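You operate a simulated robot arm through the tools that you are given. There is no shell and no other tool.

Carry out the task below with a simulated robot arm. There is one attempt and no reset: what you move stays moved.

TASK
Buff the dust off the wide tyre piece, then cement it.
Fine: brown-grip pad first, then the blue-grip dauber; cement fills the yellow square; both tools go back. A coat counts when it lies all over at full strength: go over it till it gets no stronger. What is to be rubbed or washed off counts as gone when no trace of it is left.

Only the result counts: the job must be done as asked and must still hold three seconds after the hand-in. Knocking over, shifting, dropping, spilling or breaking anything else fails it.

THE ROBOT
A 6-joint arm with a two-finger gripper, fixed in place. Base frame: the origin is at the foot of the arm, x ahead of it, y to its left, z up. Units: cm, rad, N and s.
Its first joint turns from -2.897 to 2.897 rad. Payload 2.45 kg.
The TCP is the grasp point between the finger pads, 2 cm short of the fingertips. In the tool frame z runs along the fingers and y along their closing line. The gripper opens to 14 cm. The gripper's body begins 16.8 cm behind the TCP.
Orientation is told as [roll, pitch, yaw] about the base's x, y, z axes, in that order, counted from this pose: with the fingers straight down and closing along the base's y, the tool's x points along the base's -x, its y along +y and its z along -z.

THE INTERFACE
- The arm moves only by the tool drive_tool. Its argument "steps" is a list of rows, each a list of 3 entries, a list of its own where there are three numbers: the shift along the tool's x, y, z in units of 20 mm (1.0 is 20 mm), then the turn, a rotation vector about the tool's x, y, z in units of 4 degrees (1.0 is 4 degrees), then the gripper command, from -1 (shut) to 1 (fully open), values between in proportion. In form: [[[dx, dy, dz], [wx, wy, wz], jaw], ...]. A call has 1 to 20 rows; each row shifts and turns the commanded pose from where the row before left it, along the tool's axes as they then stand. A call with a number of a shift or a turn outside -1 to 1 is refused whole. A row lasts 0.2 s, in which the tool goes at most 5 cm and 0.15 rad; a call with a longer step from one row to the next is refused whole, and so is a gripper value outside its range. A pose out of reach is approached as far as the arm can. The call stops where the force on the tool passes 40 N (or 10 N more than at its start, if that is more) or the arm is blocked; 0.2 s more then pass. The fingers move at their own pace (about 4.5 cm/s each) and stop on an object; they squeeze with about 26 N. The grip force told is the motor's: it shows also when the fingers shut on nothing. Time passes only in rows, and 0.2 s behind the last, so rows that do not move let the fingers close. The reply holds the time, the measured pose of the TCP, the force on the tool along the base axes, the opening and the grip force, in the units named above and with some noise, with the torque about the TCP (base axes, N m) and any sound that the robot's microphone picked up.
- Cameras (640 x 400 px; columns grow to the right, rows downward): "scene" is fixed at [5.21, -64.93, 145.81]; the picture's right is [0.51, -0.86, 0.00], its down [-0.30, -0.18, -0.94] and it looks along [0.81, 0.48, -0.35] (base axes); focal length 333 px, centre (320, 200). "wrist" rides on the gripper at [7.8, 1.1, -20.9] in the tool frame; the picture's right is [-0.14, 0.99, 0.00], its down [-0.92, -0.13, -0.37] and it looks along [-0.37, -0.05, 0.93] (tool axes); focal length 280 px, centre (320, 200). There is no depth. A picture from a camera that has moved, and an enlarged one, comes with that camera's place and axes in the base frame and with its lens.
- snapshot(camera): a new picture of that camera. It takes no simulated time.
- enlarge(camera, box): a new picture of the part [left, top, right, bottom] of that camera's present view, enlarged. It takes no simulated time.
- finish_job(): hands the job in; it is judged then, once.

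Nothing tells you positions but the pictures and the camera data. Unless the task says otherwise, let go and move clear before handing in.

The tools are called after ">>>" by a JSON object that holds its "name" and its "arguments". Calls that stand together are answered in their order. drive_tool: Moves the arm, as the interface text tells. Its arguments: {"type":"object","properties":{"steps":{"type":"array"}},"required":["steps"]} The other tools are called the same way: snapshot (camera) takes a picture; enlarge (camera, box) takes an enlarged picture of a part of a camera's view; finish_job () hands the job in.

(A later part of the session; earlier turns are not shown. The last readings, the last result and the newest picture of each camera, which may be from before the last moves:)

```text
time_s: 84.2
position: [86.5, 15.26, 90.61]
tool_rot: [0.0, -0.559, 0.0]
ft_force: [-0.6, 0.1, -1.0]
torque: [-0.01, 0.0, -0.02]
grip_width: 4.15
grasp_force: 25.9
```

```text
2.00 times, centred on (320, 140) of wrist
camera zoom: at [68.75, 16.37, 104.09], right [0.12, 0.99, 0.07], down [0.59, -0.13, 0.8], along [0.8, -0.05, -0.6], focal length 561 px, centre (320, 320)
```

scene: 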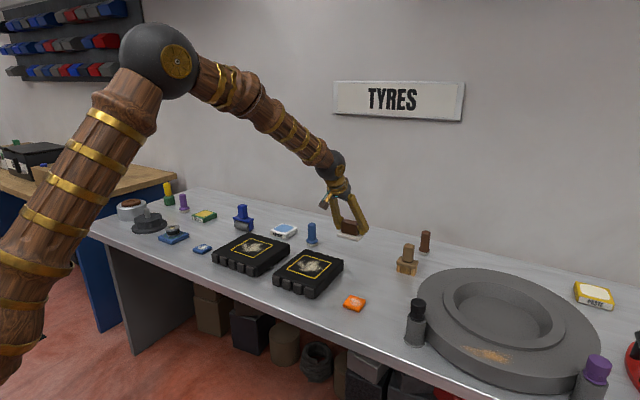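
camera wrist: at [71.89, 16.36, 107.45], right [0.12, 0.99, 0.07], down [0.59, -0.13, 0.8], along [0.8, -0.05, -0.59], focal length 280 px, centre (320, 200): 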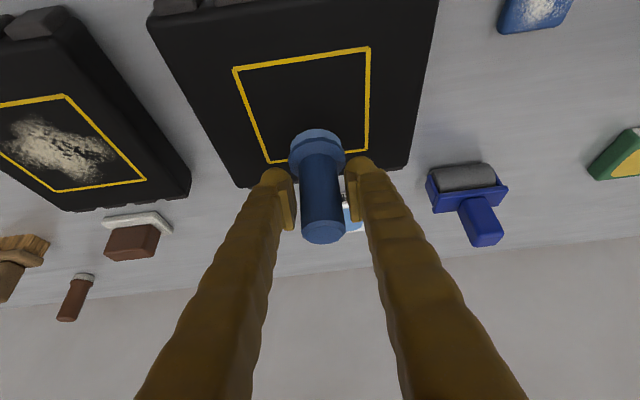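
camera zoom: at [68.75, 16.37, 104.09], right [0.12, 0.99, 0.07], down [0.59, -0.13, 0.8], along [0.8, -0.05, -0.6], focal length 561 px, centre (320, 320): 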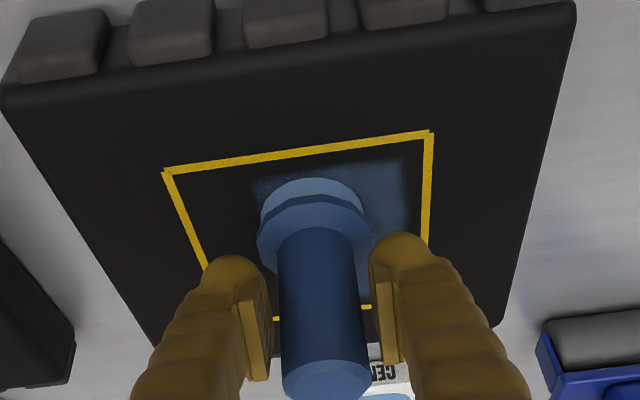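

Cement is laying down in a faint first coat. I'll lift briefly to see the exact footprint.

>>> {"name": "drive_tool", "arguments": {"steps": [[[-0.2, 0, -0.32], [0, 0, 0], -1], [[-0.424, 0, -0.678], [0, 0, 0], -1], [[-0.424, 0, -0.678], [0, 0, 0], -1], [[-0.8, 0, -0.2], [0, 0, 0], -1], [[-0.8, 0, 0.2], [0, 0, 0], -1], [[-0.8, 0, 0.2], [0, 0, 0], -1], [[-0.8, 0, 0.2], [0, 0, 0], -1], [[0, 0, 0], [0, 0, 0], -1]]}}

>>> {"name": "enlarge", "arguments": {"camera": "scene", "box": [225, 230, 281, 265]}}

>>> {"name": "enlarge", "arguments": {"camera": "wrist", "box": [200, 0, 440, 200]}}

```text
time_s: 86.0
position: [92.43, 15.07, 97.23]
tool_rot: [0.002, -0.558, 0.0]
ft_force: [0.3, -0.4, -1.1]
torque: [0.0, 0.0, 0.02]
grip_width: 4.16
grasp_force: 25.9
```

```text
11.43 times, centred on (253, 248) of scene
camera zoom: at [5.21, -64.93, 145.81], right [0.51, -0.86, 0.0], down [-0.3, -0.18, -0.94], along [0.81, 0.48, -0.35], focal length 3808 px, centre (1086, -343)
```

zoom: 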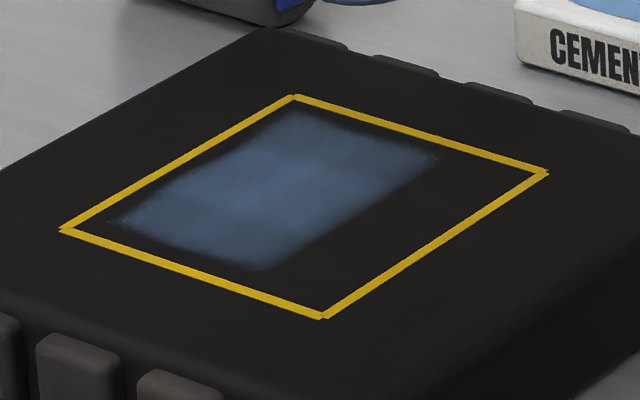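

```text
2.00 times, centred on (320, 100) of wrist
camera zoom: at [74.6, 16.2, 110.7], right [0.12, 0.99, 0.07], down [0.59, -0.13, 0.8], along [0.8, -0.05, -0.6], focal length 561 px, centre (320, 400)
```

zoom: 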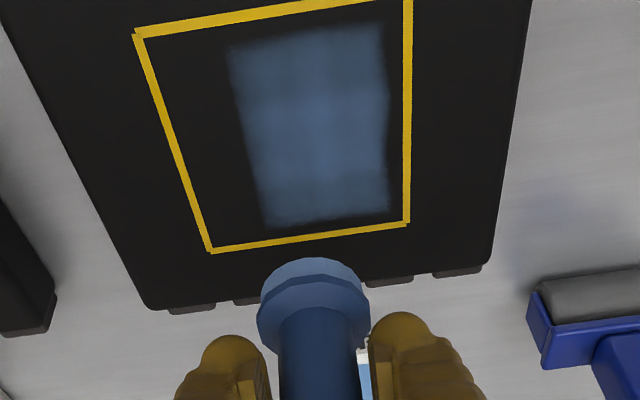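

The coat is a smooth patch inside the square, offset a little from the foot. I'll go to the near/right (-x, -y) corner of the square next and observe what gets coated there.

>>> {"name": "drive_tool", "arguments": {"steps": [[[0.668, -0.3875, -0.417], [0, 0, 0], -1], [[0.668, -0.3875, -0.417], [0, 0, 0], -1], [[0.668, -0.3875, -0.417], [0, 0, 0], -1], [[0.668, -0.3875, -0.417], [0, 0, 0], -1], [[0.371, 0, 0.594], [0, 0, 0], -1], [[0.371, 0, 0.594], [0, 0, 0], -1], [[0.371, 0, 0.594], [0, 0, 0], -1], [[0.371, 0, 0.594], [0, 0, 0], -1], [[0.0795, 0, 0.127], [0, 0, 0], -1], [[0.0795, 0, 0.127], [0, 0, 0], -1], [[0.0795, 0, 0.127], [0, 0, 0], -1], [[0, 0, 0], [0, 0, 0], -1]]}}

>>> {"name": "drive_tool", "arguments": {"steps": [[[0.0132, 0, 0.0212], [0, 0, 0], -1], [[0.0132, 0, 0.0212], [0, 0, 0], -1], [[0, 0, 0], [0, 0, 0], -1]]}}

>>> {"name": "enlarge", "arguments": {"camera": "scene", "box": [210, 210, 300, 270]}}

```text
time_s: 88.6
position: [86.08, 12.1, 90.73]
tool_rot: [0.0, -0.559, -0.001]
ft_force: [-0.7, 0.4, -0.9]
torque: [-0.03, -0.02, -0.01]
grip_width: 4.15
grasp_force: 26.1
```

```text
time_s: 89.4
position: [86.17, 12.02, 90.68]
tool_rot: [0.0, -0.558, -0.002]
ft_force: [0.0, -0.3, -0.3]
torque: [-0.02, 0.0, -0.01]
grip_width: 4.15
grasp_force: 26.2
```

```text
6.67 times, centred on (255, 240) of scene
camera zoom: at [5.21, -64.93, 145.81], right [0.51, -0.86, 0.0], down [-0.3, -0.18, -0.94], along [0.81, 0.48, -0.35], focal length 2221 px, centre (753, -67)
```

zoom: 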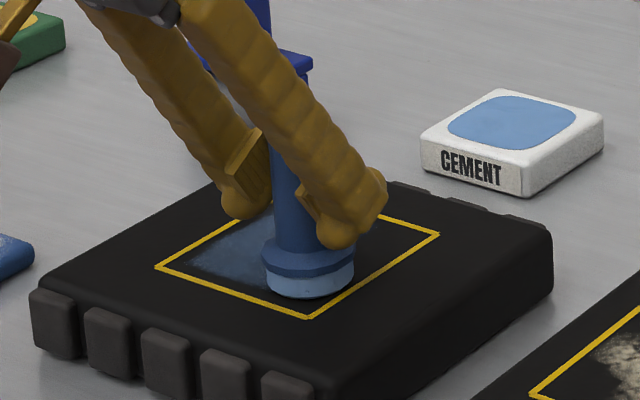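

>>> {"name": "drive_tool", "arguments": {"steps": [[[0.0132, 0, 0.0212], [0, 0, 0], -1], [[0.0132, 0, 0.0212], [0, 0, 0], -1], [[0, 0, 0], [0, 0, 0], -1]]}}

```text
time_s: 90.2
position: [86.2, 12.13, 90.56]
tool_rot: [0.0, -0.559, 0.0]
ft_force: [-7.0, 1.6, 12.4]
torque: [0.06, 0.35, 0.01]
grip_width: 4.13
grasp_force: 26.4
```

>>> {"name": "drive_tool", "arguments": {"steps": [[[0, 0, 0], [0, 0, 0], -1], [[-0.2, 0, -0.32], [0, 0, 0], -1], [[-0.424, 0, -0.678], [0, 0, 0], -1], [[-0.424, 0, -0.678], [0, 0, 0], -1], [[-0.8, 0, 0.2], [0, 0, 0], -1], [[-0.8, 0, 0.2], [0, 0, 0], -1], [[-0.8, 0, 0.2], [0, 0, 0], -1], [[0, 0, 0], [0, 0, 0], -1]]}}

>>> {"name": "enlarge", "arguments": {"camera": "scene", "box": [225, 230, 281, 265]}}

>>> {"name": "enlarge", "arguments": {"camera": "wrist", "box": [200, 0, 440, 200]}}

```text
time_s: 92.0
position: [90.65, 12.06, 96.13]
tool_rot: [-0.001, -0.558, 0.0]
ft_force: [0.2, 0.1, -0.4]
torque: [-0.03, -0.01, -0.04]
grip_width: 4.14
grasp_force: 25.6
```

```text
11.43 times, centred on (253, 248) of scene
camera zoom: at [5.21, -64.93, 145.81], right [0.51, -0.86, 0.0], down [-0.3, -0.18, -0.94], along [0.81, 0.48, -0.35], focal length 3808 px, centre (1086, -343)
```

zoom: 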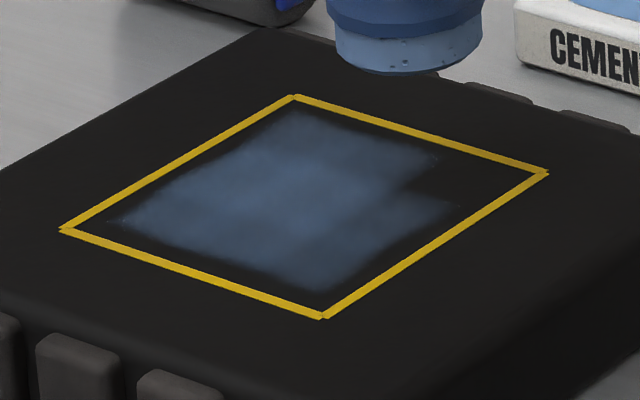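

```text
2.00 times, centred on (320, 100) of wrist
camera zoom: at [73.0, 13.13, 109.58], right [0.12, 0.99, 0.07], down [0.59, -0.13, 0.8], along [0.8, -0.05, -0.59], focal length 561 px, centre (320, 400)
```

zoom: 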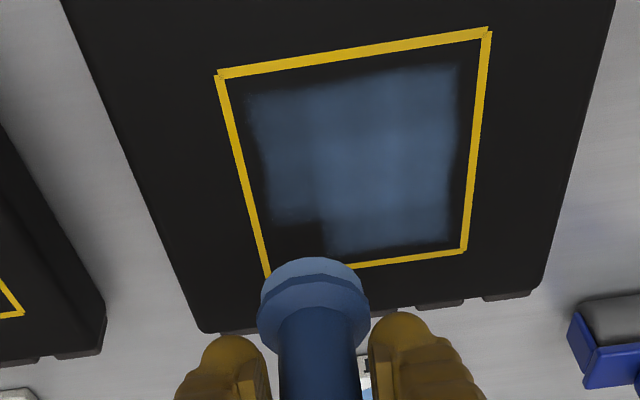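

Each touch coats a cell-like area inside the square. I'll now cover the far right (+x, -y) corner, then raster over the whole square.

>>> {"name": "drive_tool", "arguments": {"steps": [[[-0.742, 0, 0.464], [0, 0, 0], -1], [[0.371, 0, 0.594], [0, 0, 0], -1], [[0.371, 0, 0.594], [0, 0, 0], -1], [[0.371, 0, 0.594], [0, 0, 0], -1], [[0.0954, 0, 0.1526], [0, 0, 0], -1], [[0.0954, 0, 0.1526], [0, 0, 0], -1], [[0.0954, 0, 0.1526], [0, 0, 0], -1], [[0.0132, 0, 0.0212], [0, 0, 0], -1], [[0.0132, 0, 0.0212], [0, 0, 0], -1], [[0.0132, 0, 0.0212], [0, 0, 0], -1], [[0, 0, 0], [0, 0, 0], -1]]}}

```text
time_s: 94.4
position: [92.58, 12.08, 90.64]
tool_rot: [0.0, -0.56, 0.001]
ft_force: [-1.9, -1.7, 3.0]
torque: [-0.06, 0.1, -0.05]
grip_width: 4.15
grasp_force: 25.7
```

>>> {"name": "drive_tool", "arguments": {"steps": [[[0.0132, 0, 0.0212], [0, 0, 0], -1], [[0.212, 0, -0.1325], [0, 0, 0], -1], [[0.212, 0, -0.1325], [0, 0, 0], -1], [[0.212, 0, -0.1325], [0, 0, 0], -1], [[0.212, 0, -0.1325], [0, 0, 0], -1], [[0.212, 0, -0.1325], [0, 0, 0], -1], [[0.212, 0, -0.1325], [0, 0, 0], -1]]}}

>>> {"name": "drive_tool", "arguments": {"steps": [[[0.212, 0, -0.1325], [0, 0, 0], -1], [[0.212, 0, -0.1325], [0, 0, 0], -1], [[0.212, 0, -0.1325], [0, 0, 0], -1], [[0.212, 0, -0.1325], [0, 0, 0], -1], [[0.212, 0, -0.1325], [0, 0, 0], -1], [[0.212, 0, -0.1325], [0, 0, 0], -1], [[0.212, 0, -0.1325], [0, 0, 0], -1]]}}

>>> {"name": "enlarge", "arguments": {"camera": "scene", "box": [210, 210, 300, 270]}}

>>> {"name": "enlarge", "arguments": {"camera": "wrist", "box": [200, 40, 440, 240]}}

```text
time_s: 96.0
position: [89.49, 12.15, 90.55]
tool_rot: [0.001, -0.559, 0.0]
ft_force: [11.8, -2.5, 15.6]
torque: [-0.1, -0.51, -0.01]
grip_width: 4.14
grasp_force: 26.1
```

```text
time_s: 97.6
position: [85.85, 12.03, 90.71]
tool_rot: [0.0, -0.557, -0.001]
ft_force: [2.9, -1.1, 5.2]
torque: [-0.07, -0.03, -0.01]
grip_width: 4.15
grasp_force: 25.6
```

```text
6.67 times, centred on (255, 240) of scene
camera zoom: at [5.21, -64.93, 145.81], right [0.51, -0.86, 0.0], down [-0.3, -0.18, -0.94], along [0.81, 0.48, -0.35], focal length 2221 px, centre (753, -67)
```

zoom: 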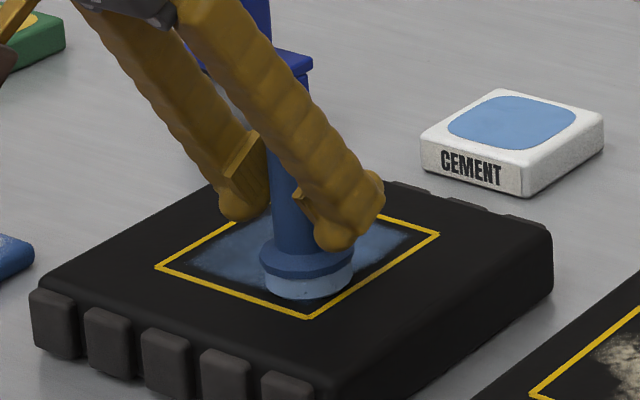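

```text
2.00 times, centred on (320, 140) of wrist
camera zoom: at [68.21, 13.19, 104.09], right [0.12, 0.99, 0.07], down [0.59, -0.13, 0.8], along [0.8, -0.05, -0.6], focal length 561 px, centre (320, 320)
```

zoom: 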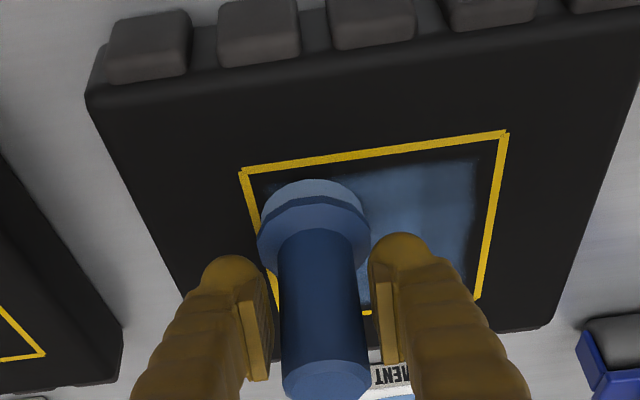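

Contact is good. I'll continue the raster across the rest of the square.

>>> {"name": "drive_tool", "arguments": {"steps": [[[0, 0.5375, 0], [0, 0, 0], -1], [[0, 0.5375, 0], [0, 0, 0], -1], [[-0.3392, 0, 0.212], [0, 0, 0], -1], [[-0.3392, 0, 0.212], [0, 0, 0], -1], [[-0.3392, 0, 0.212], [0, 0, 0], -1], [[-0.3392, 0, 0.212], [0, 0, 0], -1], [[-0.3392, 0, 0.212], [0, 0, 0], -1], [[-0.3392, 0, 0.212], [0, 0, 0], -1], [[-0.3392, 0, 0.212], [0, 0, 0], -1], [[-0.3392, 0, 0.212], [0, 0, 0], -1]]}}

>>> {"name": "drive_tool", "arguments": {"steps": [[[0, 0.5375, 0], [0, 0, 0], -1], [[0, 0.5375, 0], [0, 0, 0], -1], [[0.3392, 0, -0.212], [0, 0, 0], -1], [[0.3392, 0, -0.212], [0, 0, 0], -1], [[0.3392, 0, -0.212], [0, 0, 0], -1], [[0.3392, 0, -0.212], [0, 0, 0], -1], [[0.3392, 0, -0.212], [0, 0, 0], -1], [[0.3392, 0, -0.212], [0, 0, 0], -1], [[0.3392, 0, -0.212], [0, 0, 0], -1], [[0.3392, 0, -0.212], [0, 0, 0], -1]]}}

>>> {"name": "enlarge", "arguments": {"camera": "scene", "box": [210, 210, 300, 270]}}

>>> {"name": "enlarge", "arguments": {"camera": "wrist", "box": [200, 40, 440, 240]}}

```text
time_s: 99.8
position: [92.41, 14.22, 90.53]
tool_rot: [0.0, -0.56, 0.001]
ft_force: [0.6, 0.1, -0.7]
torque: [0.01, 0.01, -0.04]
grip_width: 4.17
grasp_force: 26.4
```

```text
time_s: 102.0
position: [86.04, 16.25, 90.65]
tool_rot: [0.0, -0.558, 0.001]
ft_force: [-0.4, -0.9, -0.9]
torque: [-0.01, 0.0, 0.0]
grip_width: 4.13
grasp_force: 26.0
```

```text
6.67 times, centred on (255, 240) of scene
camera zoom: at [5.21, -64.93, 145.81], right [0.51, -0.86, 0.0], down [-0.3, -0.18, -0.94], along [0.81, 0.48, -0.35], focal length 2221 px, centre (753, -67)
```

zoom: 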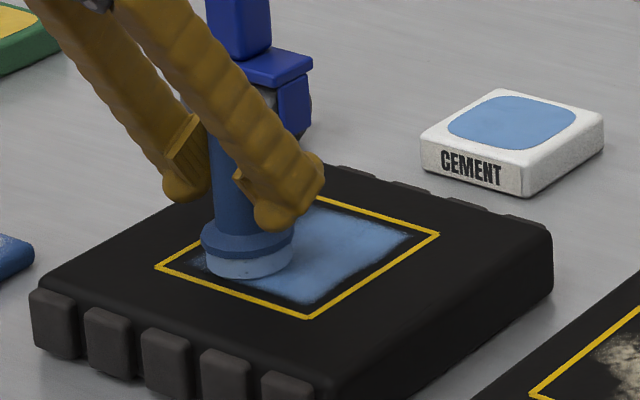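

```text
2.00 times, centred on (320, 140) of wrist
camera zoom: at [68.28, 17.51, 104.06], right [0.12, 0.99, 0.07], down [0.59, -0.13, 0.8], along [0.8, -0.05, -0.59], focal length 561 px, centre (320, 320)
```

zoom: 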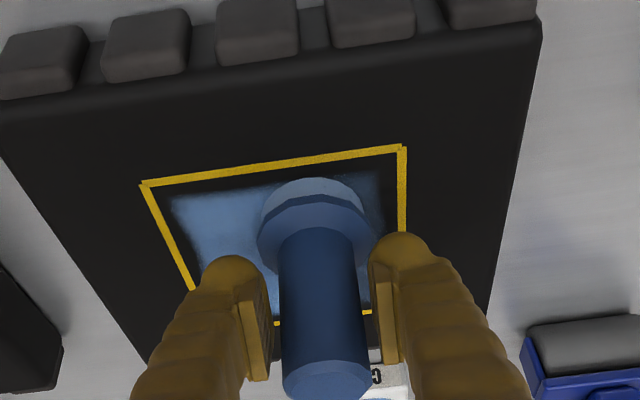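

>>> {"name": "drive_tool", "arguments": {"steps": [[[0.0132, 0, 0.0212], [0, 0, 0], -1], [[0, 0.5375, 0], [0, 0, 0], -1], [[0.0132, 0.5375, 0.0212], [0, 0, 0], -1], [[0, 0, 0], [0, 0, 0], -1]]}}

```text
time_s: 103.0
position: [86.07, 18.39, 90.52]
tool_rot: [-0.001, -0.56, 0.0]
ft_force: [-2.4, -15.7, 25.9]
torque: [-0.42, 0.02, -0.02]
grip_width: 4.17
grasp_force: 26.2
```

>>> {"name": "drive_tool", "arguments": {"steps": [[[-0.0132, 0, -0.0212], [0, 0, 0], -1], [[-0.3392, 0, 0.212], [0, 0, 0], -1], [[-0.3392, 0, 0.212], [0, 0, 0], -1], [[-0.3392, 0, 0.212], [0, 0, 0], -1], [[-0.3392, 0, 0.212], [0, 0, 0], -1], [[-0.3392, 0, 0.212], [0, 0, 0], -1], [[-0.3392, 0, 0.212], [0, 0, 0], -1], [[-0.3392, 0, 0.212], [0, 0, 0], -1], [[-0.3392, 0, 0.212], [0, 0, 0], -1]]}}

>>> {"name": "enlarge", "arguments": {"camera": "scene", "box": [210, 210, 300, 270]}}

>>> {"name": "enlarge", "arguments": {"camera": "wrist", "box": [200, 40, 440, 240]}}

```text
time_s: 105.0
position: [92.53, 18.47, 90.59]
tool_rot: [-0.001, -0.56, 0.0]
ft_force: [0.5, 1.0, -1.8]
torque: [-0.02, 0.03, 0.03]
grip_width: 4.15
grasp_force: 26.3
```

```text
6.67 times, centred on (255, 240) of scene
camera zoom: at [5.21, -64.93, 145.81], right [0.51, -0.86, 0.0], down [-0.3, -0.18, -0.94], along [0.81, 0.48, -0.35], focal length 2221 px, centre (753, -67)
```

zoom: 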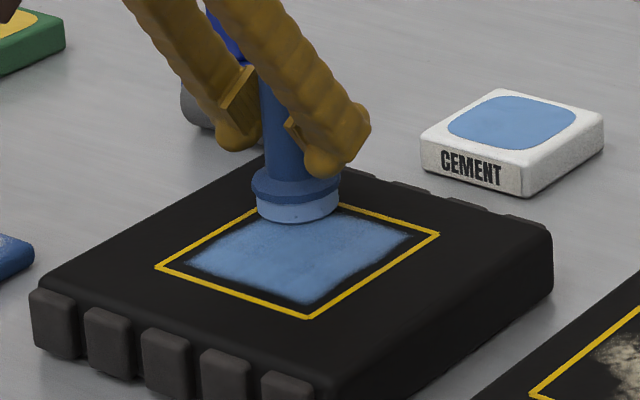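

```text
2.00 times, centred on (320, 140) of wrist
camera zoom: at [74.7, 19.59, 104.03], right [0.12, 0.99, 0.07], down [0.59, -0.13, 0.8], along [0.8, -0.05, -0.59], focal length 561 px, centre (320, 320)
```

zoom: 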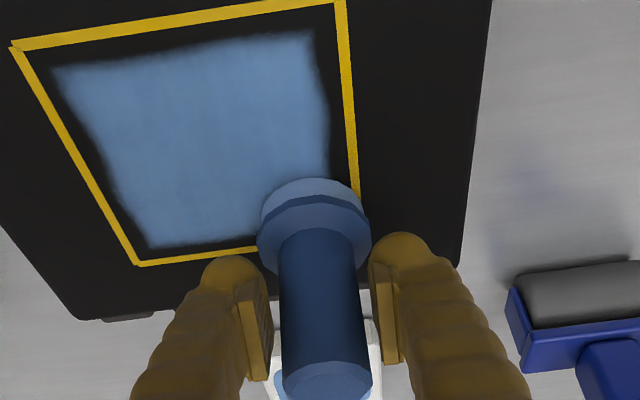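

The coat now fills the marked area fairly evenly. I'll lift, inspect, then reload and go over it again until it gets no stronger.

>>> {"name": "drive_tool", "arguments": {"steps": [[[-0.2, 0, -0.32], [0, 0, 0], -1], [[-0.424, 0, -0.678], [0, 0, 0], -1], [[-0.424, 0, -0.678], [0, 0, 0], -1], [[-0.8, 0, 0.3], [0, 0, 0], -1], [[-0.8, 0, 0.3], [0, 0, 0], -1], [[-0.8, 0, 0.3], [0, 0, 0], -1], [[-0.8, 0, 0.5], [0, 0, 0], -1], [[0, 0, 0], [0, 0, 0], -1]]}}

>>> {"name": "enlarge", "arguments": {"camera": "scene", "box": [225, 230, 281, 265]}}

>>> {"name": "enlarge", "arguments": {"camera": "scene", "box": [220, 190, 320, 265]}}

>>> {"name": "enlarge", "arguments": {"camera": "wrist", "box": [160, 0, 400, 160]}}

```text
time_s: 106.8
position: [99.38, 18.5, 95.36]
tool_rot: [-0.001, -0.559, 0.0]
ft_force: [-0.1, 0.1, -1.2]
torque: [0.01, 0.01, 0.01]
grip_width: 4.16
grasp_force: 25.9
```

```text
11.43 times, centred on (253, 248) of scene
camera zoom: at [5.21, -64.93, 145.81], right [0.51, -0.86, 0.0], down [-0.3, -0.18, -0.94], along [0.81, 0.48, -0.35], focal length 3808 px, centre (1086, -343)
```

zoom: 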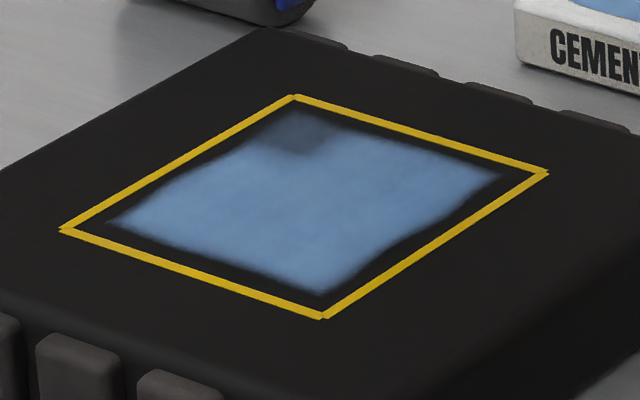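

```text
5.33 times, centred on (270, 228) of scene
camera zoom: at [5.21, -64.93, 145.81], right [0.51, -0.86, 0.0], down [-0.3, -0.18, -0.94], along [0.81, 0.48, -0.35], focal length 1777 px, centre (587, 53)
```

zoom: 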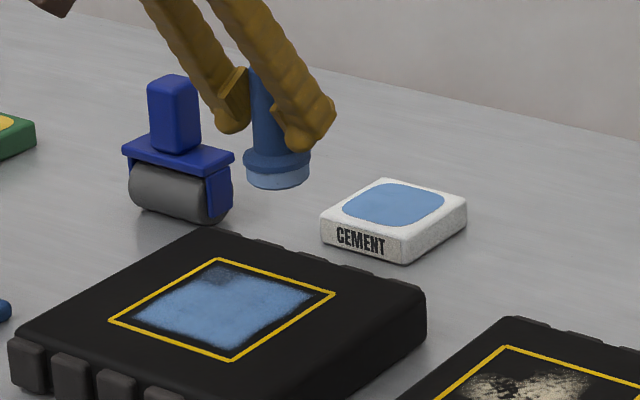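

```text
2.50 times, centred on (280, 80) of wrist
camera zoom: at [81.65, 19.7, 108.98], right [0.12, 0.99, 0.07], down [0.59, -0.13, 0.8], along [0.8, -0.05, -0.59], focal length 701 px, centre (420, 500)
```

zoom: 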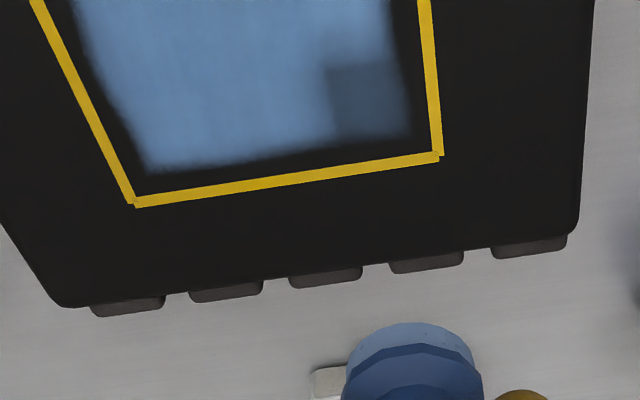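

One corner cell (+x, +y) is still weak. I'll reload the dauber on the cement pad.

>>> {"name": "drive_tool", "arguments": {"steps": [[[-0.634, -0.069, 0.507], [0, 0, 0], -1], [[-0.634, -0.069, 0.507], [0, 0, 0], -1], [[-0.634, -0.069, 0.507], [0, 0, 0], -1], [[-0.634, -0.069, 0.507], [0, 0, 0], -1], [[-0.634, -0.069, 0.507], [0, 0, 0], -1], [[-0.634, -0.069, 0.507], [0, 0, 0], -1], [[-0.634, -0.069, 0.507], [0, 0, 0], -1], [[-0.634, -0.069, 0.507], [0, 0, 0], -1], [[0, 0, 0], [0, 0, 0], -1]]}}

>>> {"name": "enlarge", "arguments": {"camera": "scene", "box": [250, 190, 330, 250]}}

```text
time_s: 108.8
position: [112.33, 17.33, 94.08]
tool_rot: [-0.002, -0.559, -0.001]
ft_force: [-0.3, -0.7, -1.5]
torque: [0.05, 0.02, 0.0]
grip_width: 4.14
grasp_force: 26.2
```

```text
6.67 times, centred on (290, 220) of scene
camera zoom: at [5.21, -64.93, 145.81], right [0.51, -0.86, 0.0], down [-0.3, -0.18, -0.94], along [0.81, 0.48, -0.35], focal length 2221 px, centre (520, 67)
```

zoom: 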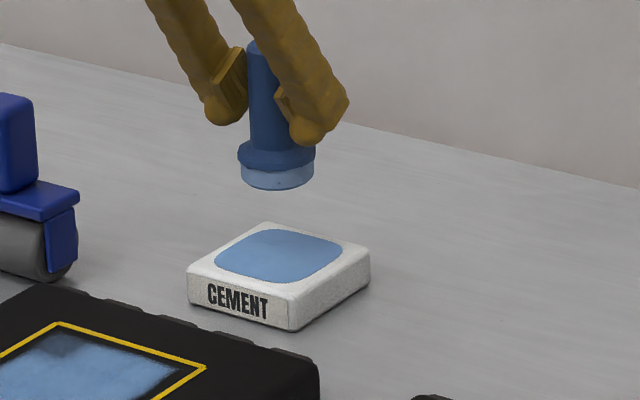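

>>> {"name": "drive_tool", "arguments": {"steps": [[[0.371, 0, 0.594], [0, 0, 0], -1], [[0.371, 0, 0.594], [0, 0, 0], -1], [[0.371, 0, 0.594], [0, 0, 0], -1], [[0.0795, 0, 0.127], [0, 0, 0], -1], [[0.0795, 0, 0.127], [0, 0, 0], -1], [[0.0795, 0, 0.127], [0, 0, 0], -1], [[0.0132, 0, 0.0212], [0, 0, 0], -1], [[0, 0, 0], [0, 0, 0], -1]]}}

>>> {"name": "drive_tool", "arguments": {"steps": [[[0.0132, 0, 0.0212], [0, 0, 0], -1], [[0.0132, 0, 0.0212], [0, 0, 0], -1], [[0, 0, 0], [0, 0, 0], -1]]}}

```text
time_s: 110.6
position: [112.22, 17.36, 89.02]
tool_rot: [-0.001, -0.559, 0.0]
ft_force: [0.3, -0.4, -1.1]
torque: [0.01, 0.0, 0.03]
grip_width: 4.17
grasp_force: 25.8
```

```text
time_s: 111.4
position: [112.37, 17.37, 88.79]
tool_rot: [-0.001, -0.559, -0.001]
ft_force: [0.7, -1.0, -0.7]
torque: [-0.01, 0.0, 0.02]
grip_width: 4.16
grasp_force: 26.1
```

>>> {"name": "drive_tool", "arguments": {"steps": [[[0.0132, 0, 0.0212], [0, 0, 0], -1], [[0.0132, 0, 0.0212], [0, 0, 0], -1], [[0, 0, 0], [0, 0, 0], -1]]}}

>>> {"name": "drive_tool", "arguments": {"steps": [[[0.0132, 0, 0.0212], [0, 0, 0], -1], [[0, 0, 0], [0, 0, 0], -1]]}}

```text
time_s: 112.2
position: [112.33, 17.4, 88.87]
tool_rot: [0.0, -0.558, 0.0]
ft_force: [-0.9, -2.8, 6.4]
torque: [-0.02, -0.02, -0.02]
grip_width: 4.14
grasp_force: 26.4
```

```text
time_s: 112.8
position: [112.26, 17.27, 88.86]
tool_rot: [0.0, -0.559, 0.001]
ft_force: [2.3, -4.2, 12.8]
torque: [-0.03, -0.23, -0.01]
grip_width: 4.15
grasp_force: 26.3
```

Reloading contact is good. I'll hold, lift, and return over the weak corner.

>>> {"name": "drive_tool", "arguments": {"steps": [[[0, 0, 0], [0, 0, 0], -1], [[0, 0, 0], [0, 0, 0], -1], [[0, 0, 0], [0, 0, 0], -1], [[-0.2, 0, -0.32], [0, 0, 0], -1], [[-0.371, 0, -0.594], [0, 0, 0], -1], [[-0.371, 0, -0.594], [0, 0, 0], -1], [[-0.371, 0, -0.594], [0, 0, 0], -1], [[0.761, 0.052, -0.476], [0, 0, 0], -1], [[0.761, 0.052, -0.476], [0, 0, 0], -1], [[0.761, 0.052, -0.476], [0, 0, 0], -1], [[0.761, 0.052, -0.476], [0, 0, 0], -1], [[0.761, 0.052, -0.476], [0, 0, 0], -1], [[0.761, 0.052, -0.476], [0, 0, 0], -1], [[0.761, 0.052, -0.476], [0, 0, 0], -1], [[0.761, 0.052, -0.476], [0, 0, 0], -1], [[0.761, 0.052, -0.476], [0, 0, 0], -1], [[0.761, 0.052, -0.476], [0, 0, 0], -1], [[0.761, 0.052, -0.476], [0, 0, 0], -1], [[0, 0, 0], [0, 0, 0], -1]]}}

>>> {"name": "enlarge", "arguments": {"camera": "scene", "box": [210, 190, 300, 260]}}

```text
time_s: 116.8
position: [92.4, 18.37, 93.69]
tool_rot: [-0.002, -0.558, -0.001]
ft_force: [-0.6, -0.2, -1.2]
torque: [0.01, -0.03, 0.0]
grip_width: 4.17
grasp_force: 26.2
```

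```text
5.71 times, centred on (255, 225) of scene
camera zoom: at [5.21, -64.93, 145.81], right [0.51, -0.86, 0.0], down [-0.3, -0.18, -0.94], along [0.81, 0.48, -0.35], focal length 1904 px, centre (691, 57)
```

zoom: 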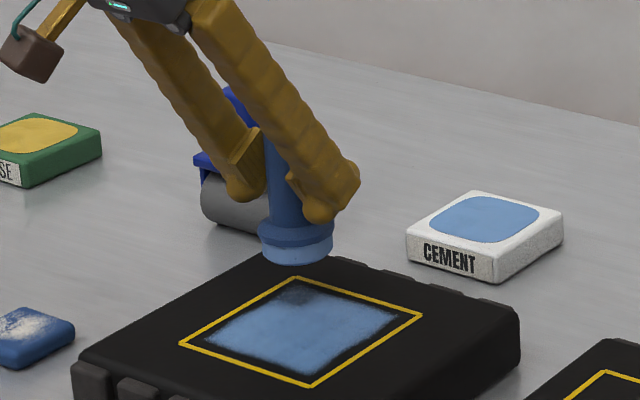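

>>> {"name": "drive_tool", "arguments": {"steps": [[[0.371, 0, 0.594], [0, 0, 0], -1], [[0.371, 0, 0.594], [0, 0, 0], -1], [[0.0265, 0, 0.0424], [0, 0, 0], -1], [[0.0265, 0, 0.0424], [0, 0, 0], -1], [[0, 0, 0], [0, 0, 0], -1]]}}

>>> {"name": "drive_tool", "arguments": {"steps": [[[0.0132, 0, 0.0212], [0, 0, 0], -1], [[0.0132, 0, 0.0212], [0, 0, 0], -1], [[0, 0, 0], [0, 0, 0], -1]]}}

```text
time_s: 118.0
position: [92.51, 18.52, 90.71]
tool_rot: [0.0, -0.559, 0.0]
ft_force: [0.6, 0.5, -0.5]
torque: [-0.04, -0.01, 0.0]
grip_width: 4.15
grasp_force: 26.3
```

```text
time_s: 118.8
position: [92.49, 18.39, 90.65]
tool_rot: [0.001, -0.558, 0.0]
ft_force: [0.1, -0.2, -1.2]
torque: [0.0, -0.04, -0.01]
grip_width: 4.15
grasp_force: 26.5
```

>>> {"name": "drive_tool", "arguments": {"steps": [[[0.0132, 0, 0.0212], [0, 0, 0], -1], [[0.0132, 0, 0.0212], [0, 0, 0], -1], [[0, 0, 0], [0, 0, 0], -1]]}}

```text
time_s: 119.6
position: [92.52, 18.45, 90.57]
tool_rot: [0.001, -0.559, 0.002]
ft_force: [-5.5, 2.5, 6.6]
torque: [0.12, 0.06, 0.07]
grip_width: 4.13
grasp_force: 25.7
```

>>> {"name": "drive_tool", "arguments": {"steps": [[[0.008, 0, 0.0127], [0, 0, 0], -1], [[0, 0, 0], [0, 0, 0], -1], [[0.212, 0, -0.1325], [0, 0, 0], -1], [[0.212, 0, -0.1325], [0, 0, 0], -1], [[-0.212, 0, 0.1325], [0, 0, 0], -1], [[-0.212, 0, 0.1325], [0, 0, 0], -1], [[0.212, 0, -0.1325], [0, 0, 0], -1], [[0.212, 0, -0.1325], [0, 0, 0], -1]]}}

>>> {"name": "drive_tool", "arguments": {"steps": [[[0.3392, 0, -0.212], [0, 0, 0], -1], [[0.3392, 0, -0.212], [0, 0, 0], -1], [[0.3392, 0, -0.212], [0, 0, 0], -1], [[0.3392, 0, -0.212], [0, 0, 0], -1], [[0.3392, 0, -0.212], [0, 0, 0], -1], [[0.3392, 0, -0.212], [0, 0, 0], -1], [[0.2544, 0, -0.159], [0, 0, 0], -1]]}}

>>> {"name": "enlarge", "arguments": {"camera": "scene", "box": [210, 200, 300, 270]}}

>>> {"name": "enlarge", "arguments": {"camera": "wrist", "box": [200, 40, 440, 240]}}

```text
time_s: 121.4
position: [91.43, 18.47, 90.44]
tool_rot: [0.001, -0.559, -0.001]
ft_force: [-0.2, 0.2, -1.2]
torque: [0.02, 0.0, 0.02]
grip_width: 4.18
grasp_force: 25.5
```

```text
time_s: 123.0
position: [86.05, 18.43, 90.52]
tool_rot: [0.0, -0.558, -0.001]
ft_force: [-0.1, -0.3, -0.6]
torque: [0.0, -0.02, -0.01]
grip_width: 4.17
grasp_force: 26.2
```

```text
5.71 times, centred on (255, 235) of scene
camera zoom: at [5.21, -64.93, 145.81], right [0.51, -0.86, 0.0], down [-0.3, -0.18, -0.94], along [0.81, 0.48, -0.35], focal length 1904 px, centre (691, 0)
```

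zoom: 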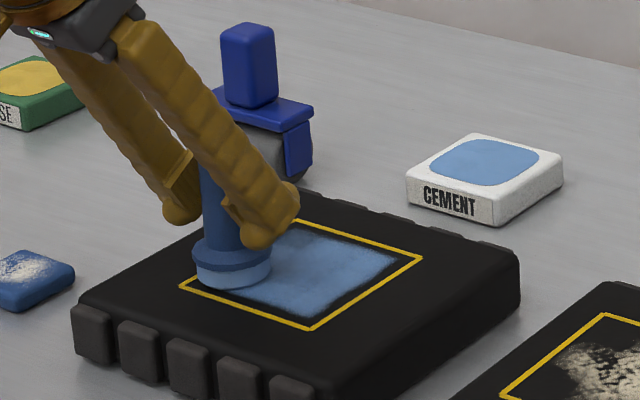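

```text
2.00 times, centred on (320, 140) of wrist
camera zoom: at [68.31, 19.58, 103.92], right [0.12, 0.99, 0.07], down [0.59, -0.13, 0.8], along [0.8, -0.05, -0.6], focal length 561 px, centre (320, 320)
```

zoom: 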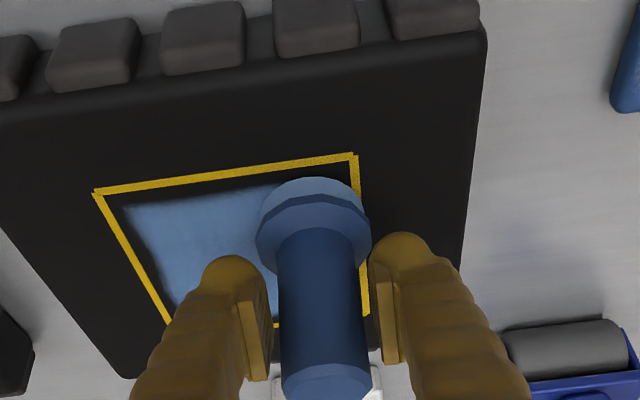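

I'll switch to dabbing (press, lift, shift), which keeps the dauber from slipping in the grip. First I'll press here.

>>> {"name": "drive_tool", "arguments": {"steps": [[[0.0132, 0, 0.0212], [0, 0, 0], -1], [[0.0132, 0, 0.0212], [0, 0, 0], -1], [[0, 0, 0], [0, 0, 0], -1]]}}

```text
time_s: 123.8
position: [86.05, 18.37, 90.34]
tool_rot: [0.0, -0.559, 0.001]
ft_force: [-0.5, 0.7, -1.0]
torque: [0.02, 0.03, 0.02]
grip_width: 4.19
grasp_force: 26.4
```

>>> {"name": "drive_tool", "arguments": {"steps": [[[0.0132, 0, 0.0212], [0, 0, 0], -1], [[0.0132, 0, 0.0212], [0, 0, 0], -1], [[0, 0, 0], [0, 0, 0], -1]]}}

>>> {"name": "enlarge", "arguments": {"camera": "scene", "box": [210, 200, 290, 260]}}

```text
time_s: 124.6
position: [86.09, 18.52, 90.37]
tool_rot: [-0.001, -0.558, 0.002]
ft_force: [-4.7, -5.0, 11.5]
torque: [-0.25, 0.06, -0.07]
grip_width: 4.18
grasp_force: 25.7
```

```text
6.67 times, centred on (250, 230) of scene
camera zoom: at [5.21, -64.93, 145.81], right [0.51, -0.86, 0.0], down [-0.3, -0.18, -0.94], along [0.81, 0.48, -0.35], focal length 2221 px, centre (787, 0)
```

zoom: 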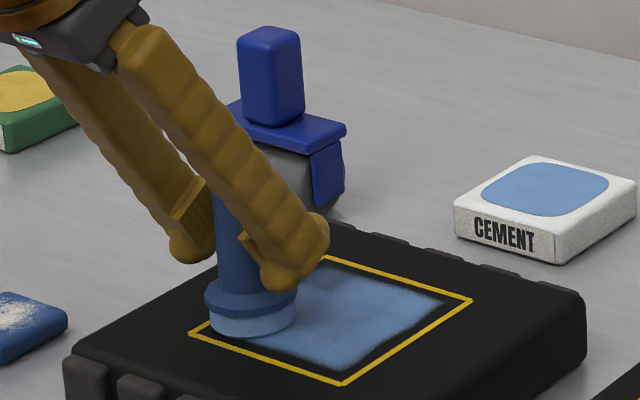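

>>> {"name": "drive_tool", "arguments": {"steps": [[[0, 0, 0], [0, 0, 0], -1], [[0, 0, 0], [0, 0, 0], -1], [[-0.1325, 0, -0.212], [0, 0, 0], -1], [[0, -0.8, 0], [0, 0, 0], -1], [[0, -0.8, 0], [0, 0, 0], -1], [[0.1325, 0, 0.212], [0, 0, 0], -1], [[0, 0, 0], [0, 0, 0], -1], [[0, 0, 0], [0, 0, 0], -1]]}}

>>> {"name": "drive_tool", "arguments": {"steps": [[[-0.1325, 0, -0.212], [0, 0, 0], -1], [[0, -0.8, 0], [0, 0, 0], -1], [[0, -0.8, 0], [0, 0, 0], -1], [[0.1325, 0, 0.212], [0, 0, 0], -1], [[0, 0, 0], [0, 0, 0], -1], [[0, 0, 0], [0, 0, 0], -1]]}}

>>> {"name": "drive_tool", "arguments": {"steps": [[[-0.1325, 0, -0.212], [0, 0, 0], -1], [[-0.689, 0, 0.4306], [0, 0, 0], -1], [[-0.689, 0, 0.4306], [0, 0, 0], -1], [[0.1325, 0, 0.212], [0, 0, 0], -1], [[0, 0, 0], [0, 0, 0], -1], [[0, 0, 0], [0, 0, 0], -1]]}}

>>> {"name": "enlarge", "arguments": {"camera": "scene", "box": [210, 200, 300, 270]}}

>>> {"name": "enlarge", "arguments": {"camera": "wrist", "box": [200, 40, 440, 240]}}

```text
time_s: 126.4
position: [86.15, 15.35, 90.33]
tool_rot: [-0.001, -0.56, 0.001]
ft_force: [0.5, -1.1, 5.2]
torque: [-0.07, -0.18, -0.04]
grip_width: 4.17
grasp_force: 26.0
```

```text
time_s: 127.8
position: [86.05, 12.05, 90.42]
tool_rot: [0.0, -0.56, 0.0]
ft_force: [-8.9, -2.3, 19.0]
torque: [-0.09, 0.04, -0.03]
grip_width: 4.18
grasp_force: 25.6
```

```text
time_s: 129.2
position: [89.34, 12.15, 90.47]
tool_rot: [0.0, -0.559, 0.0]
ft_force: [-3.3, -0.1, 11.1]
torque: [0.06, -0.08, 0.04]
grip_width: 4.18
grasp_force: 25.4
```

```text
5.71 times, centred on (255, 235) of scene
camera zoom: at [5.21, -64.93, 145.81], right [0.51, -0.86, 0.0], down [-0.3, -0.18, -0.94], along [0.81, 0.48, -0.35], focal length 1904 px, centre (691, 0)
```

zoom: 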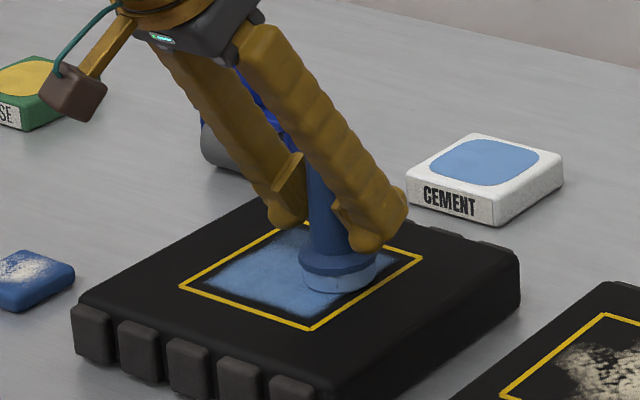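

```text
2.00 times, centred on (320, 140) of wrist
camera zoom: at [71.56, 13.31, 103.81], right [0.12, 0.99, 0.07], down [0.58, -0.13, 0.8], along [0.8, -0.05, -0.59], focal length 561 px, centre (320, 320)
```

zoom: 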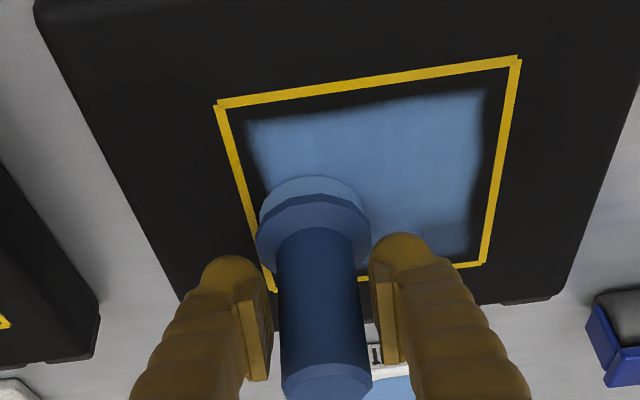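

Dabbing is stable. I'll continue with the remaining positions around the square.

>>> {"name": "drive_tool", "arguments": {"steps": [[[-0.1325, 0, -0.212], [0, 0, 0], -1], [[-0.689, 0, 0.4306], [0, 0, 0], -1], [[-0.689, 0, 0.4306], [0, 0, 0], -1], [[0.1325, 0, 0.212], [0, 0, 0], -1], [[0, 0, 0], [0, 0, 0], -1], [[0, 0, 0], [0, 0, 0], -1]]}}

>>> {"name": "drive_tool", "arguments": {"steps": [[[-0.1325, 0, -0.212], [0, 0, 0], -1], [[0, 0.8, 0], [0, 0, 0], -1], [[0, 0.8, 0], [0, 0, 0], -1], [[0.1325, 0, 0.212], [0, 0, 0], -1], [[0, 0, 0], [0, 0, 0], -1], [[0, 0, 0], [0, 0, 0], -1]]}}

>>> {"name": "drive_tool", "arguments": {"steps": [[[-0.1325, 0, -0.212], [0, 0, 0], -1], [[0, 0.8, 0], [0, 0, 0], -1], [[0, 0.8, 0], [0, 0, 0], -1], [[0.1325, 0, 0.212], [0, 0, 0], -1], [[0, 0, 0], [0, 0, 0], -1], [[0, 0, 0], [0, 0, 0], -1]]}}

>>> {"name": "enlarge", "arguments": {"camera": "scene", "box": [210, 200, 300, 270]}}

>>> {"name": "enlarge", "arguments": {"camera": "wrist", "box": [200, 40, 440, 240]}}

```text
time_s: 130.6
position: [92.43, 12.12, 90.41]
tool_rot: [-0.002, -0.557, 0.001]
ft_force: [-2.6, -2.3, 6.2]
torque: [-0.1, -0.05, -0.04]
grip_width: 4.17
grasp_force: 26.6
```

```text
time_s: 132.0
position: [92.6, 15.37, 90.31]
tool_rot: [0.0, -0.56, 0.001]
ft_force: [-6.9, -1.0, 22.5]
torque: [0.02, -0.07, -0.02]
grip_width: 4.19
grasp_force: 25.9
```

```text
time_s: 133.4
position: [92.43, 18.49, 90.3]
tool_rot: [0.001, -0.56, 0.0]
ft_force: [-8.5, -4.0, 20.6]
torque: [-0.15, 0.0, -0.05]
grip_width: 4.16
grasp_force: 25.5
```

```text
5.71 times, centred on (255, 235) of scene
camera zoom: at [5.21, -64.93, 145.81], right [0.51, -0.86, 0.0], down [-0.3, -0.18, -0.94], along [0.81, 0.48, -0.35], focal length 1904 px, centre (691, 0)
```

zoom: 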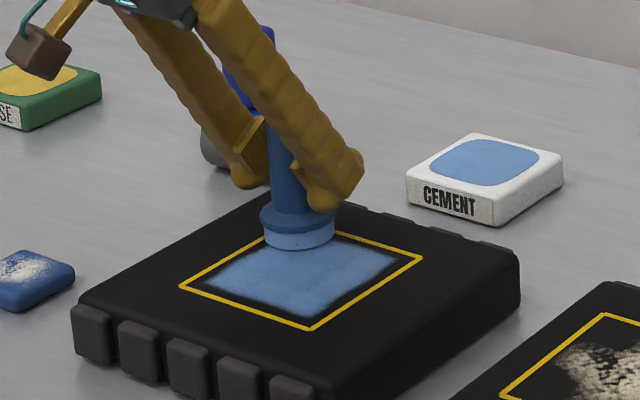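

```text
2.00 times, centred on (320, 140) of wrist
camera zoom: at [74.73, 19.6, 103.79], right [0.12, 0.99, 0.07], down [0.58, -0.13, 0.8], along [0.8, -0.05, -0.59], focal length 561 px, centre (320, 320)
```

zoom: 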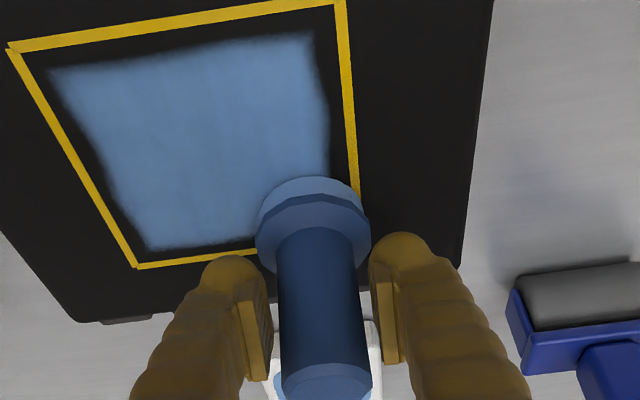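

>>> {"name": "drive_tool", "arguments": {"steps": [[[0, 0, 0], [0, 0, 0], -1], [[-0.1325, 0, -0.212], [0, 0, 0], -1], [[0.1325, 0, 0.212], [0, 0, 0], -1], [[0, 0, 0], [0, 0, 0], -1], [[-0.1325, 0, -0.212], [0, 0, 0], -1], [[0.689, 0, -0.4306], [0, 0, 0], -1], [[0.689, 0, -0.4306], [0, 0, 0], -1], [[0.1325, 0, 0.212], [0, 0, 0], -1], [[0, 0, 0], [0, 0, 0], -1], [[0, 0, 0], [0, 0, 0], -1]]}}

>>> {"name": "drive_tool", "arguments": {"steps": [[[-0.1325, 0, -0.212], [0, 0, 0], -1], [[0, -0.8, 0], [0, 0, 0], -1], [[0, -0.8, 0], [0, 0, 0], -1], [[0.1325, 0, 0.212], [0, 0, 0], -1], [[0, 0, 0], [0, 0, 0], -1], [[0, 0, 0], [0, 0, 0], -1]]}}

>>> {"name": "drive_tool", "arguments": {"steps": [[[-0.2, 0, -0.32], [0, 0, 0], -1], [[-0.424, 0, -0.678], [0, 0, 0], -1], [[-0.424, 0, -0.678], [0, 0, 0], -1], [[-0.8, 0, 0.4], [0, 0, 0], -1], [[-0.8, 0, 0.4], [0, 0, 0], -1], [[-0.8, 0, 0.5], [0, 0, 0], -1], [[-0.8, 0, 0.5], [0, 0, 0], -1], [[-0.8, 0, 0.5], [0, 0, 0], -1], [[0, 0, 0], [0, 0, 0], -1]]}}

>>> {"name": "enlarge", "arguments": {"camera": "scene", "box": [225, 230, 281, 265]}}

>>> {"name": "enlarge", "arguments": {"camera": "wrist", "box": [200, 0, 440, 160]}}

```text
time_s: 135.6
position: [89.29, 18.51, 90.21]
tool_rot: [0.001, -0.561, 0.0]
ft_force: [-8.1, 1.5, 14.5]
torque: [0.17, 0.15, 0.03]
grip_width: 4.21
grasp_force: 25.9
```

```text
time_s: 137.0
position: [89.29, 15.33, 90.22]
tool_rot: [0.0, -0.558, -0.001]
ft_force: [-0.7, -4.1, 3.6]
torque: [-0.16, -0.07, -0.08]
grip_width: 4.21
grasp_force: 25.8
```

```text
time_s: 139.0
position: [98.56, 15.35, 94.44]
tool_rot: [0.001, -0.557, 0.001]
ft_force: [-1.1, 0.7, -1.0]
torque: [0.01, 0.01, -0.02]
grip_width: 4.15
grasp_force: 25.8
```

```text
11.43 times, centred on (253, 248) of scene
camera zoom: at [5.21, -64.93, 145.81], right [0.51, -0.86, 0.0], down [-0.3, -0.18, -0.94], along [0.81, 0.48, -0.35], focal length 3808 px, centre (1086, -343)
```

zoom: 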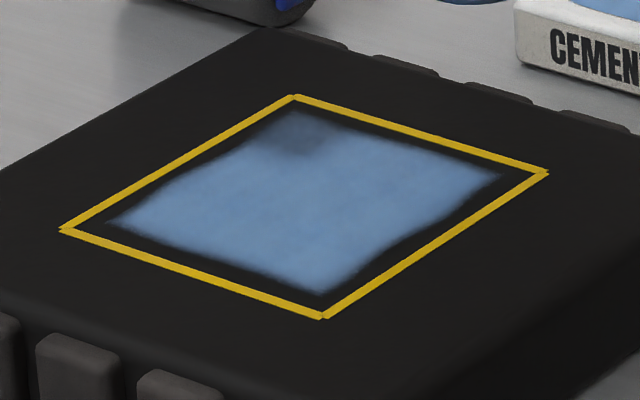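

```text
2.50 times, centred on (320, 80) of wrist
camera zoom: at [80.83, 16.44, 107.94], right [0.12, 0.99, 0.07], down [0.59, -0.13, 0.8], along [0.8, -0.05, -0.6], focal length 701 px, centre (320, 500)
```

zoom: 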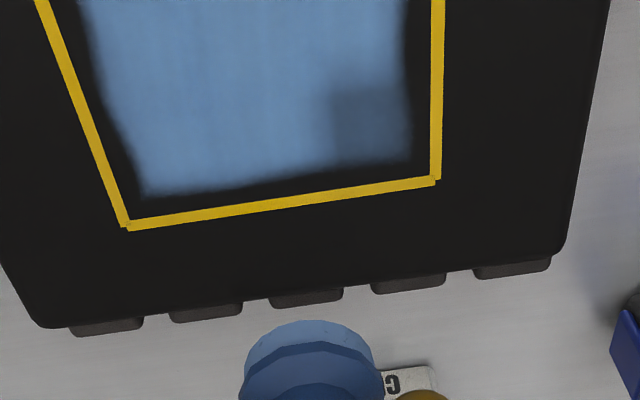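

The (+x, +y) corner cell stays weak. The torque readings suggest the dauber has tilted in the grip so only its +x rim touches. I'll check its tilt.

>>> {"name": "enlarge", "arguments": {"camera": "scene", "box": [245, 185, 305, 230]}}

>>> {"name": "enlarge", "arguments": {"camera": "wrist", "box": [250, 100, 390, 260]}}

>>> {"name": "snapshot", "arguments": {"camera": "scene"}}

```text
8.89 times, centred on (275, 208) of scene
camera zoom: at [5.21, -64.93, 145.81], right [0.51, -0.86, 0.0], down [-0.3, -0.18, -0.94], along [0.81, 0.48, -0.35], focal length 2962 px, centre (720, 133)
```

zoom: 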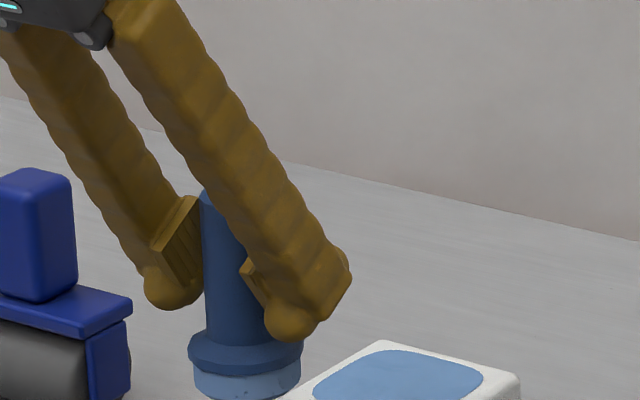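

```text
2.50 times, centred on (320, 180) of wrist
camera zoom: at [80.83, 16.44, 107.94], right [0.12, 0.99, 0.07], down [0.59, -0.13, 0.8], along [0.8, -0.05, -0.6], focal length 701 px, centre (320, 250)
```

zoom: 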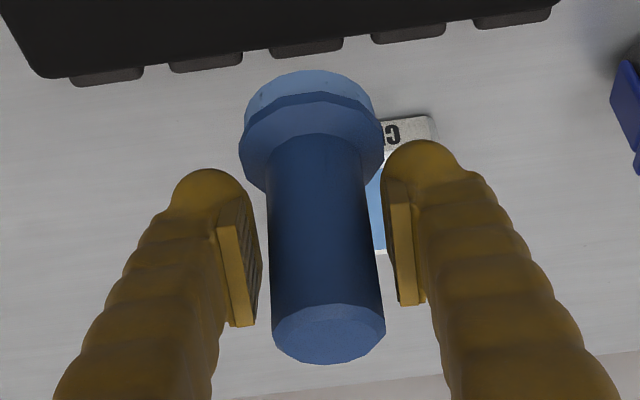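

```text
taken
```

scene: 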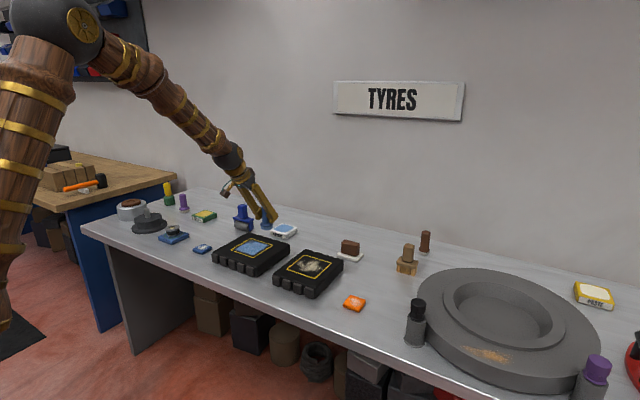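

The contact point sits about 2.3 cm toward +x of the TCP, so cement goes down around there. I'll reload first, then aim the contact point at the weak corner.

>>> {"name": "drive_tool", "arguments": {"steps": [[[-0.665, 0.122, 0.445], [0, 0, 0], -1], [[-0.665, 0.122, 0.445], [0, 0, 0], -1], [[-0.665, 0.122, 0.445], [0, 0, 0], -1], [[-0.665, 0.122, 0.445], [0, 0, 0], -1], [[-0.665, 0.122, 0.445], [0, 0, 0], -1], [[-0.665, 0.122, 0.445], [0, 0, 0], -1], [[-0.665, 0.122, 0.445], [0, 0, 0], -1], [[-0.665, 0.122, 0.445], [0, 0, 0], -1], [[0.371, 0, 0.594], [0, 0, 0], -1], [[0.371, 0, 0.594], [0, 0, 0], -1], [[0.371, 0, 0.594], [0, 0, 0], -1], [[0.0795, 0, 0.127], [0, 0, 0], -1], [[0.0795, 0, 0.127], [0, 0, 0], -1], [[0.0795, 0, 0.127], [0, 0, 0], -1], [[0.0265, 0, 0.0424], [0, 0, 0], -1], [[0.0265, 0, 0.0424], [0, 0, 0], -1], [[0, 0, 0], [0, 0, 0], -1]]}}

>>> {"name": "enlarge", "arguments": {"camera": "scene", "box": [250, 190, 330, 250]}}

```text
time_s: 142.6
position: [111.26, 17.13, 88.91]
tool_rot: [0.0, -0.558, -0.001]
ft_force: [0.5, 0.0, -0.7]
torque: [0.0, 0.01, 0.01]
grip_width: 4.19
grasp_force: 26.2
```

```text
6.67 times, centred on (290, 220) of scene
camera zoom: at [5.21, -64.93, 145.81], right [0.51, -0.86, 0.0], down [-0.3, -0.18, -0.94], along [0.81, 0.48, -0.35], focal length 2221 px, centre (520, 67)
```

zoom: 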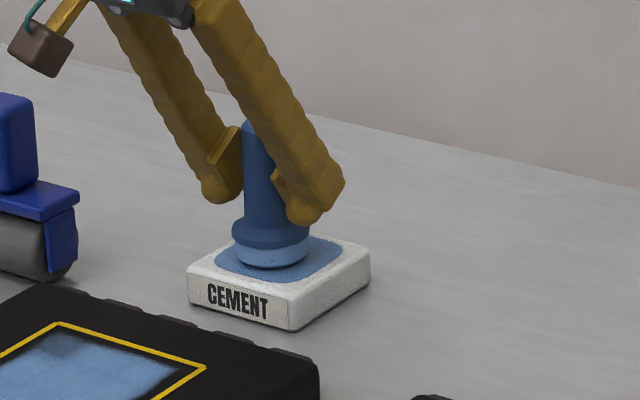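

>>> {"name": "drive_tool", "arguments": {"steps": [[[0.0265, 0, 0.0424], [0, 0, 0], -1], [[0.0265, 0, 0.0424], [0, 0, 0], -1], [[0, 0, 0], [0, 0, 0], -1]]}}

>>> {"name": "drive_tool", "arguments": {"steps": [[[0.0132, 0, 0.0212], [0, 0, 0], -1], [[0.0132, 0, 0.0212], [0, 0, 0], -1], [[0, 0, 0], [0, 0, 0], -1]]}}

```text
time_s: 143.4
position: [111.34, 17.28, 88.63]
tool_rot: [-0.001, -0.559, 0.0]
ft_force: [0.2, 0.2, -0.9]
torque: [-0.03, 0.01, -0.05]
grip_width: 4.15
grasp_force: 26.3
```

```text
time_s: 144.2
position: [111.33, 17.28, 88.6]
tool_rot: [0.001, -0.56, 0.0]
ft_force: [-1.6, 0.9, 8.8]
torque: [0.03, -0.18, 0.03]
grip_width: 4.15
grasp_force: 26.2
```

Still rim contact. I'll lift a touch, correct the pitch by 2°, and press again to see whether the contact centres.

>>> {"name": "drive_tool", "arguments": {"steps": [[[-0.0795, 0, -0.127], [0, 0, 0], -1], [[0, 0, 0], [0, -0.5, 0], -1], [[0.084, 0, 0.124], [0, 0, 0], -1], [[0.014, 0, 0.0207], [0, 0, 0], -1], [[0, 0, 0], [0, 0, 0], -1]]}}

```text
time_s: 145.4
position: [111.36, 17.24, 88.66]
tool_rot: [0.001, -0.595, 0.0]
ft_force: [-1.3, -4.2, 21.0]
torque: [-0.16, 0.54, 0.05]
grip_width: 4.21
grasp_force: 26.1
```

Overshot to the -x rim, so I'll go back 1°.

>>> {"name": "drive_tool", "arguments": {"steps": [[[-0.084, 0, -0.124], [0, 0, 0], -1], [[0, 0, 0], [0, 0.25, 0], -1], [[0.0817, 0, 0.1258], [0, 0, 0], -1], [[0, 0, 0], [0, 0, 0], -1]]}}

```text
time_s: 146.4
position: [111.3, 17.19, 88.64]
tool_rot: [0.0, -0.577, 0.001]
ft_force: [-4.8, -2.7, 19.1]
torque: [-0.09, 0.61, 0.04]
grip_width: 4.18
grasp_force: 25.7
```

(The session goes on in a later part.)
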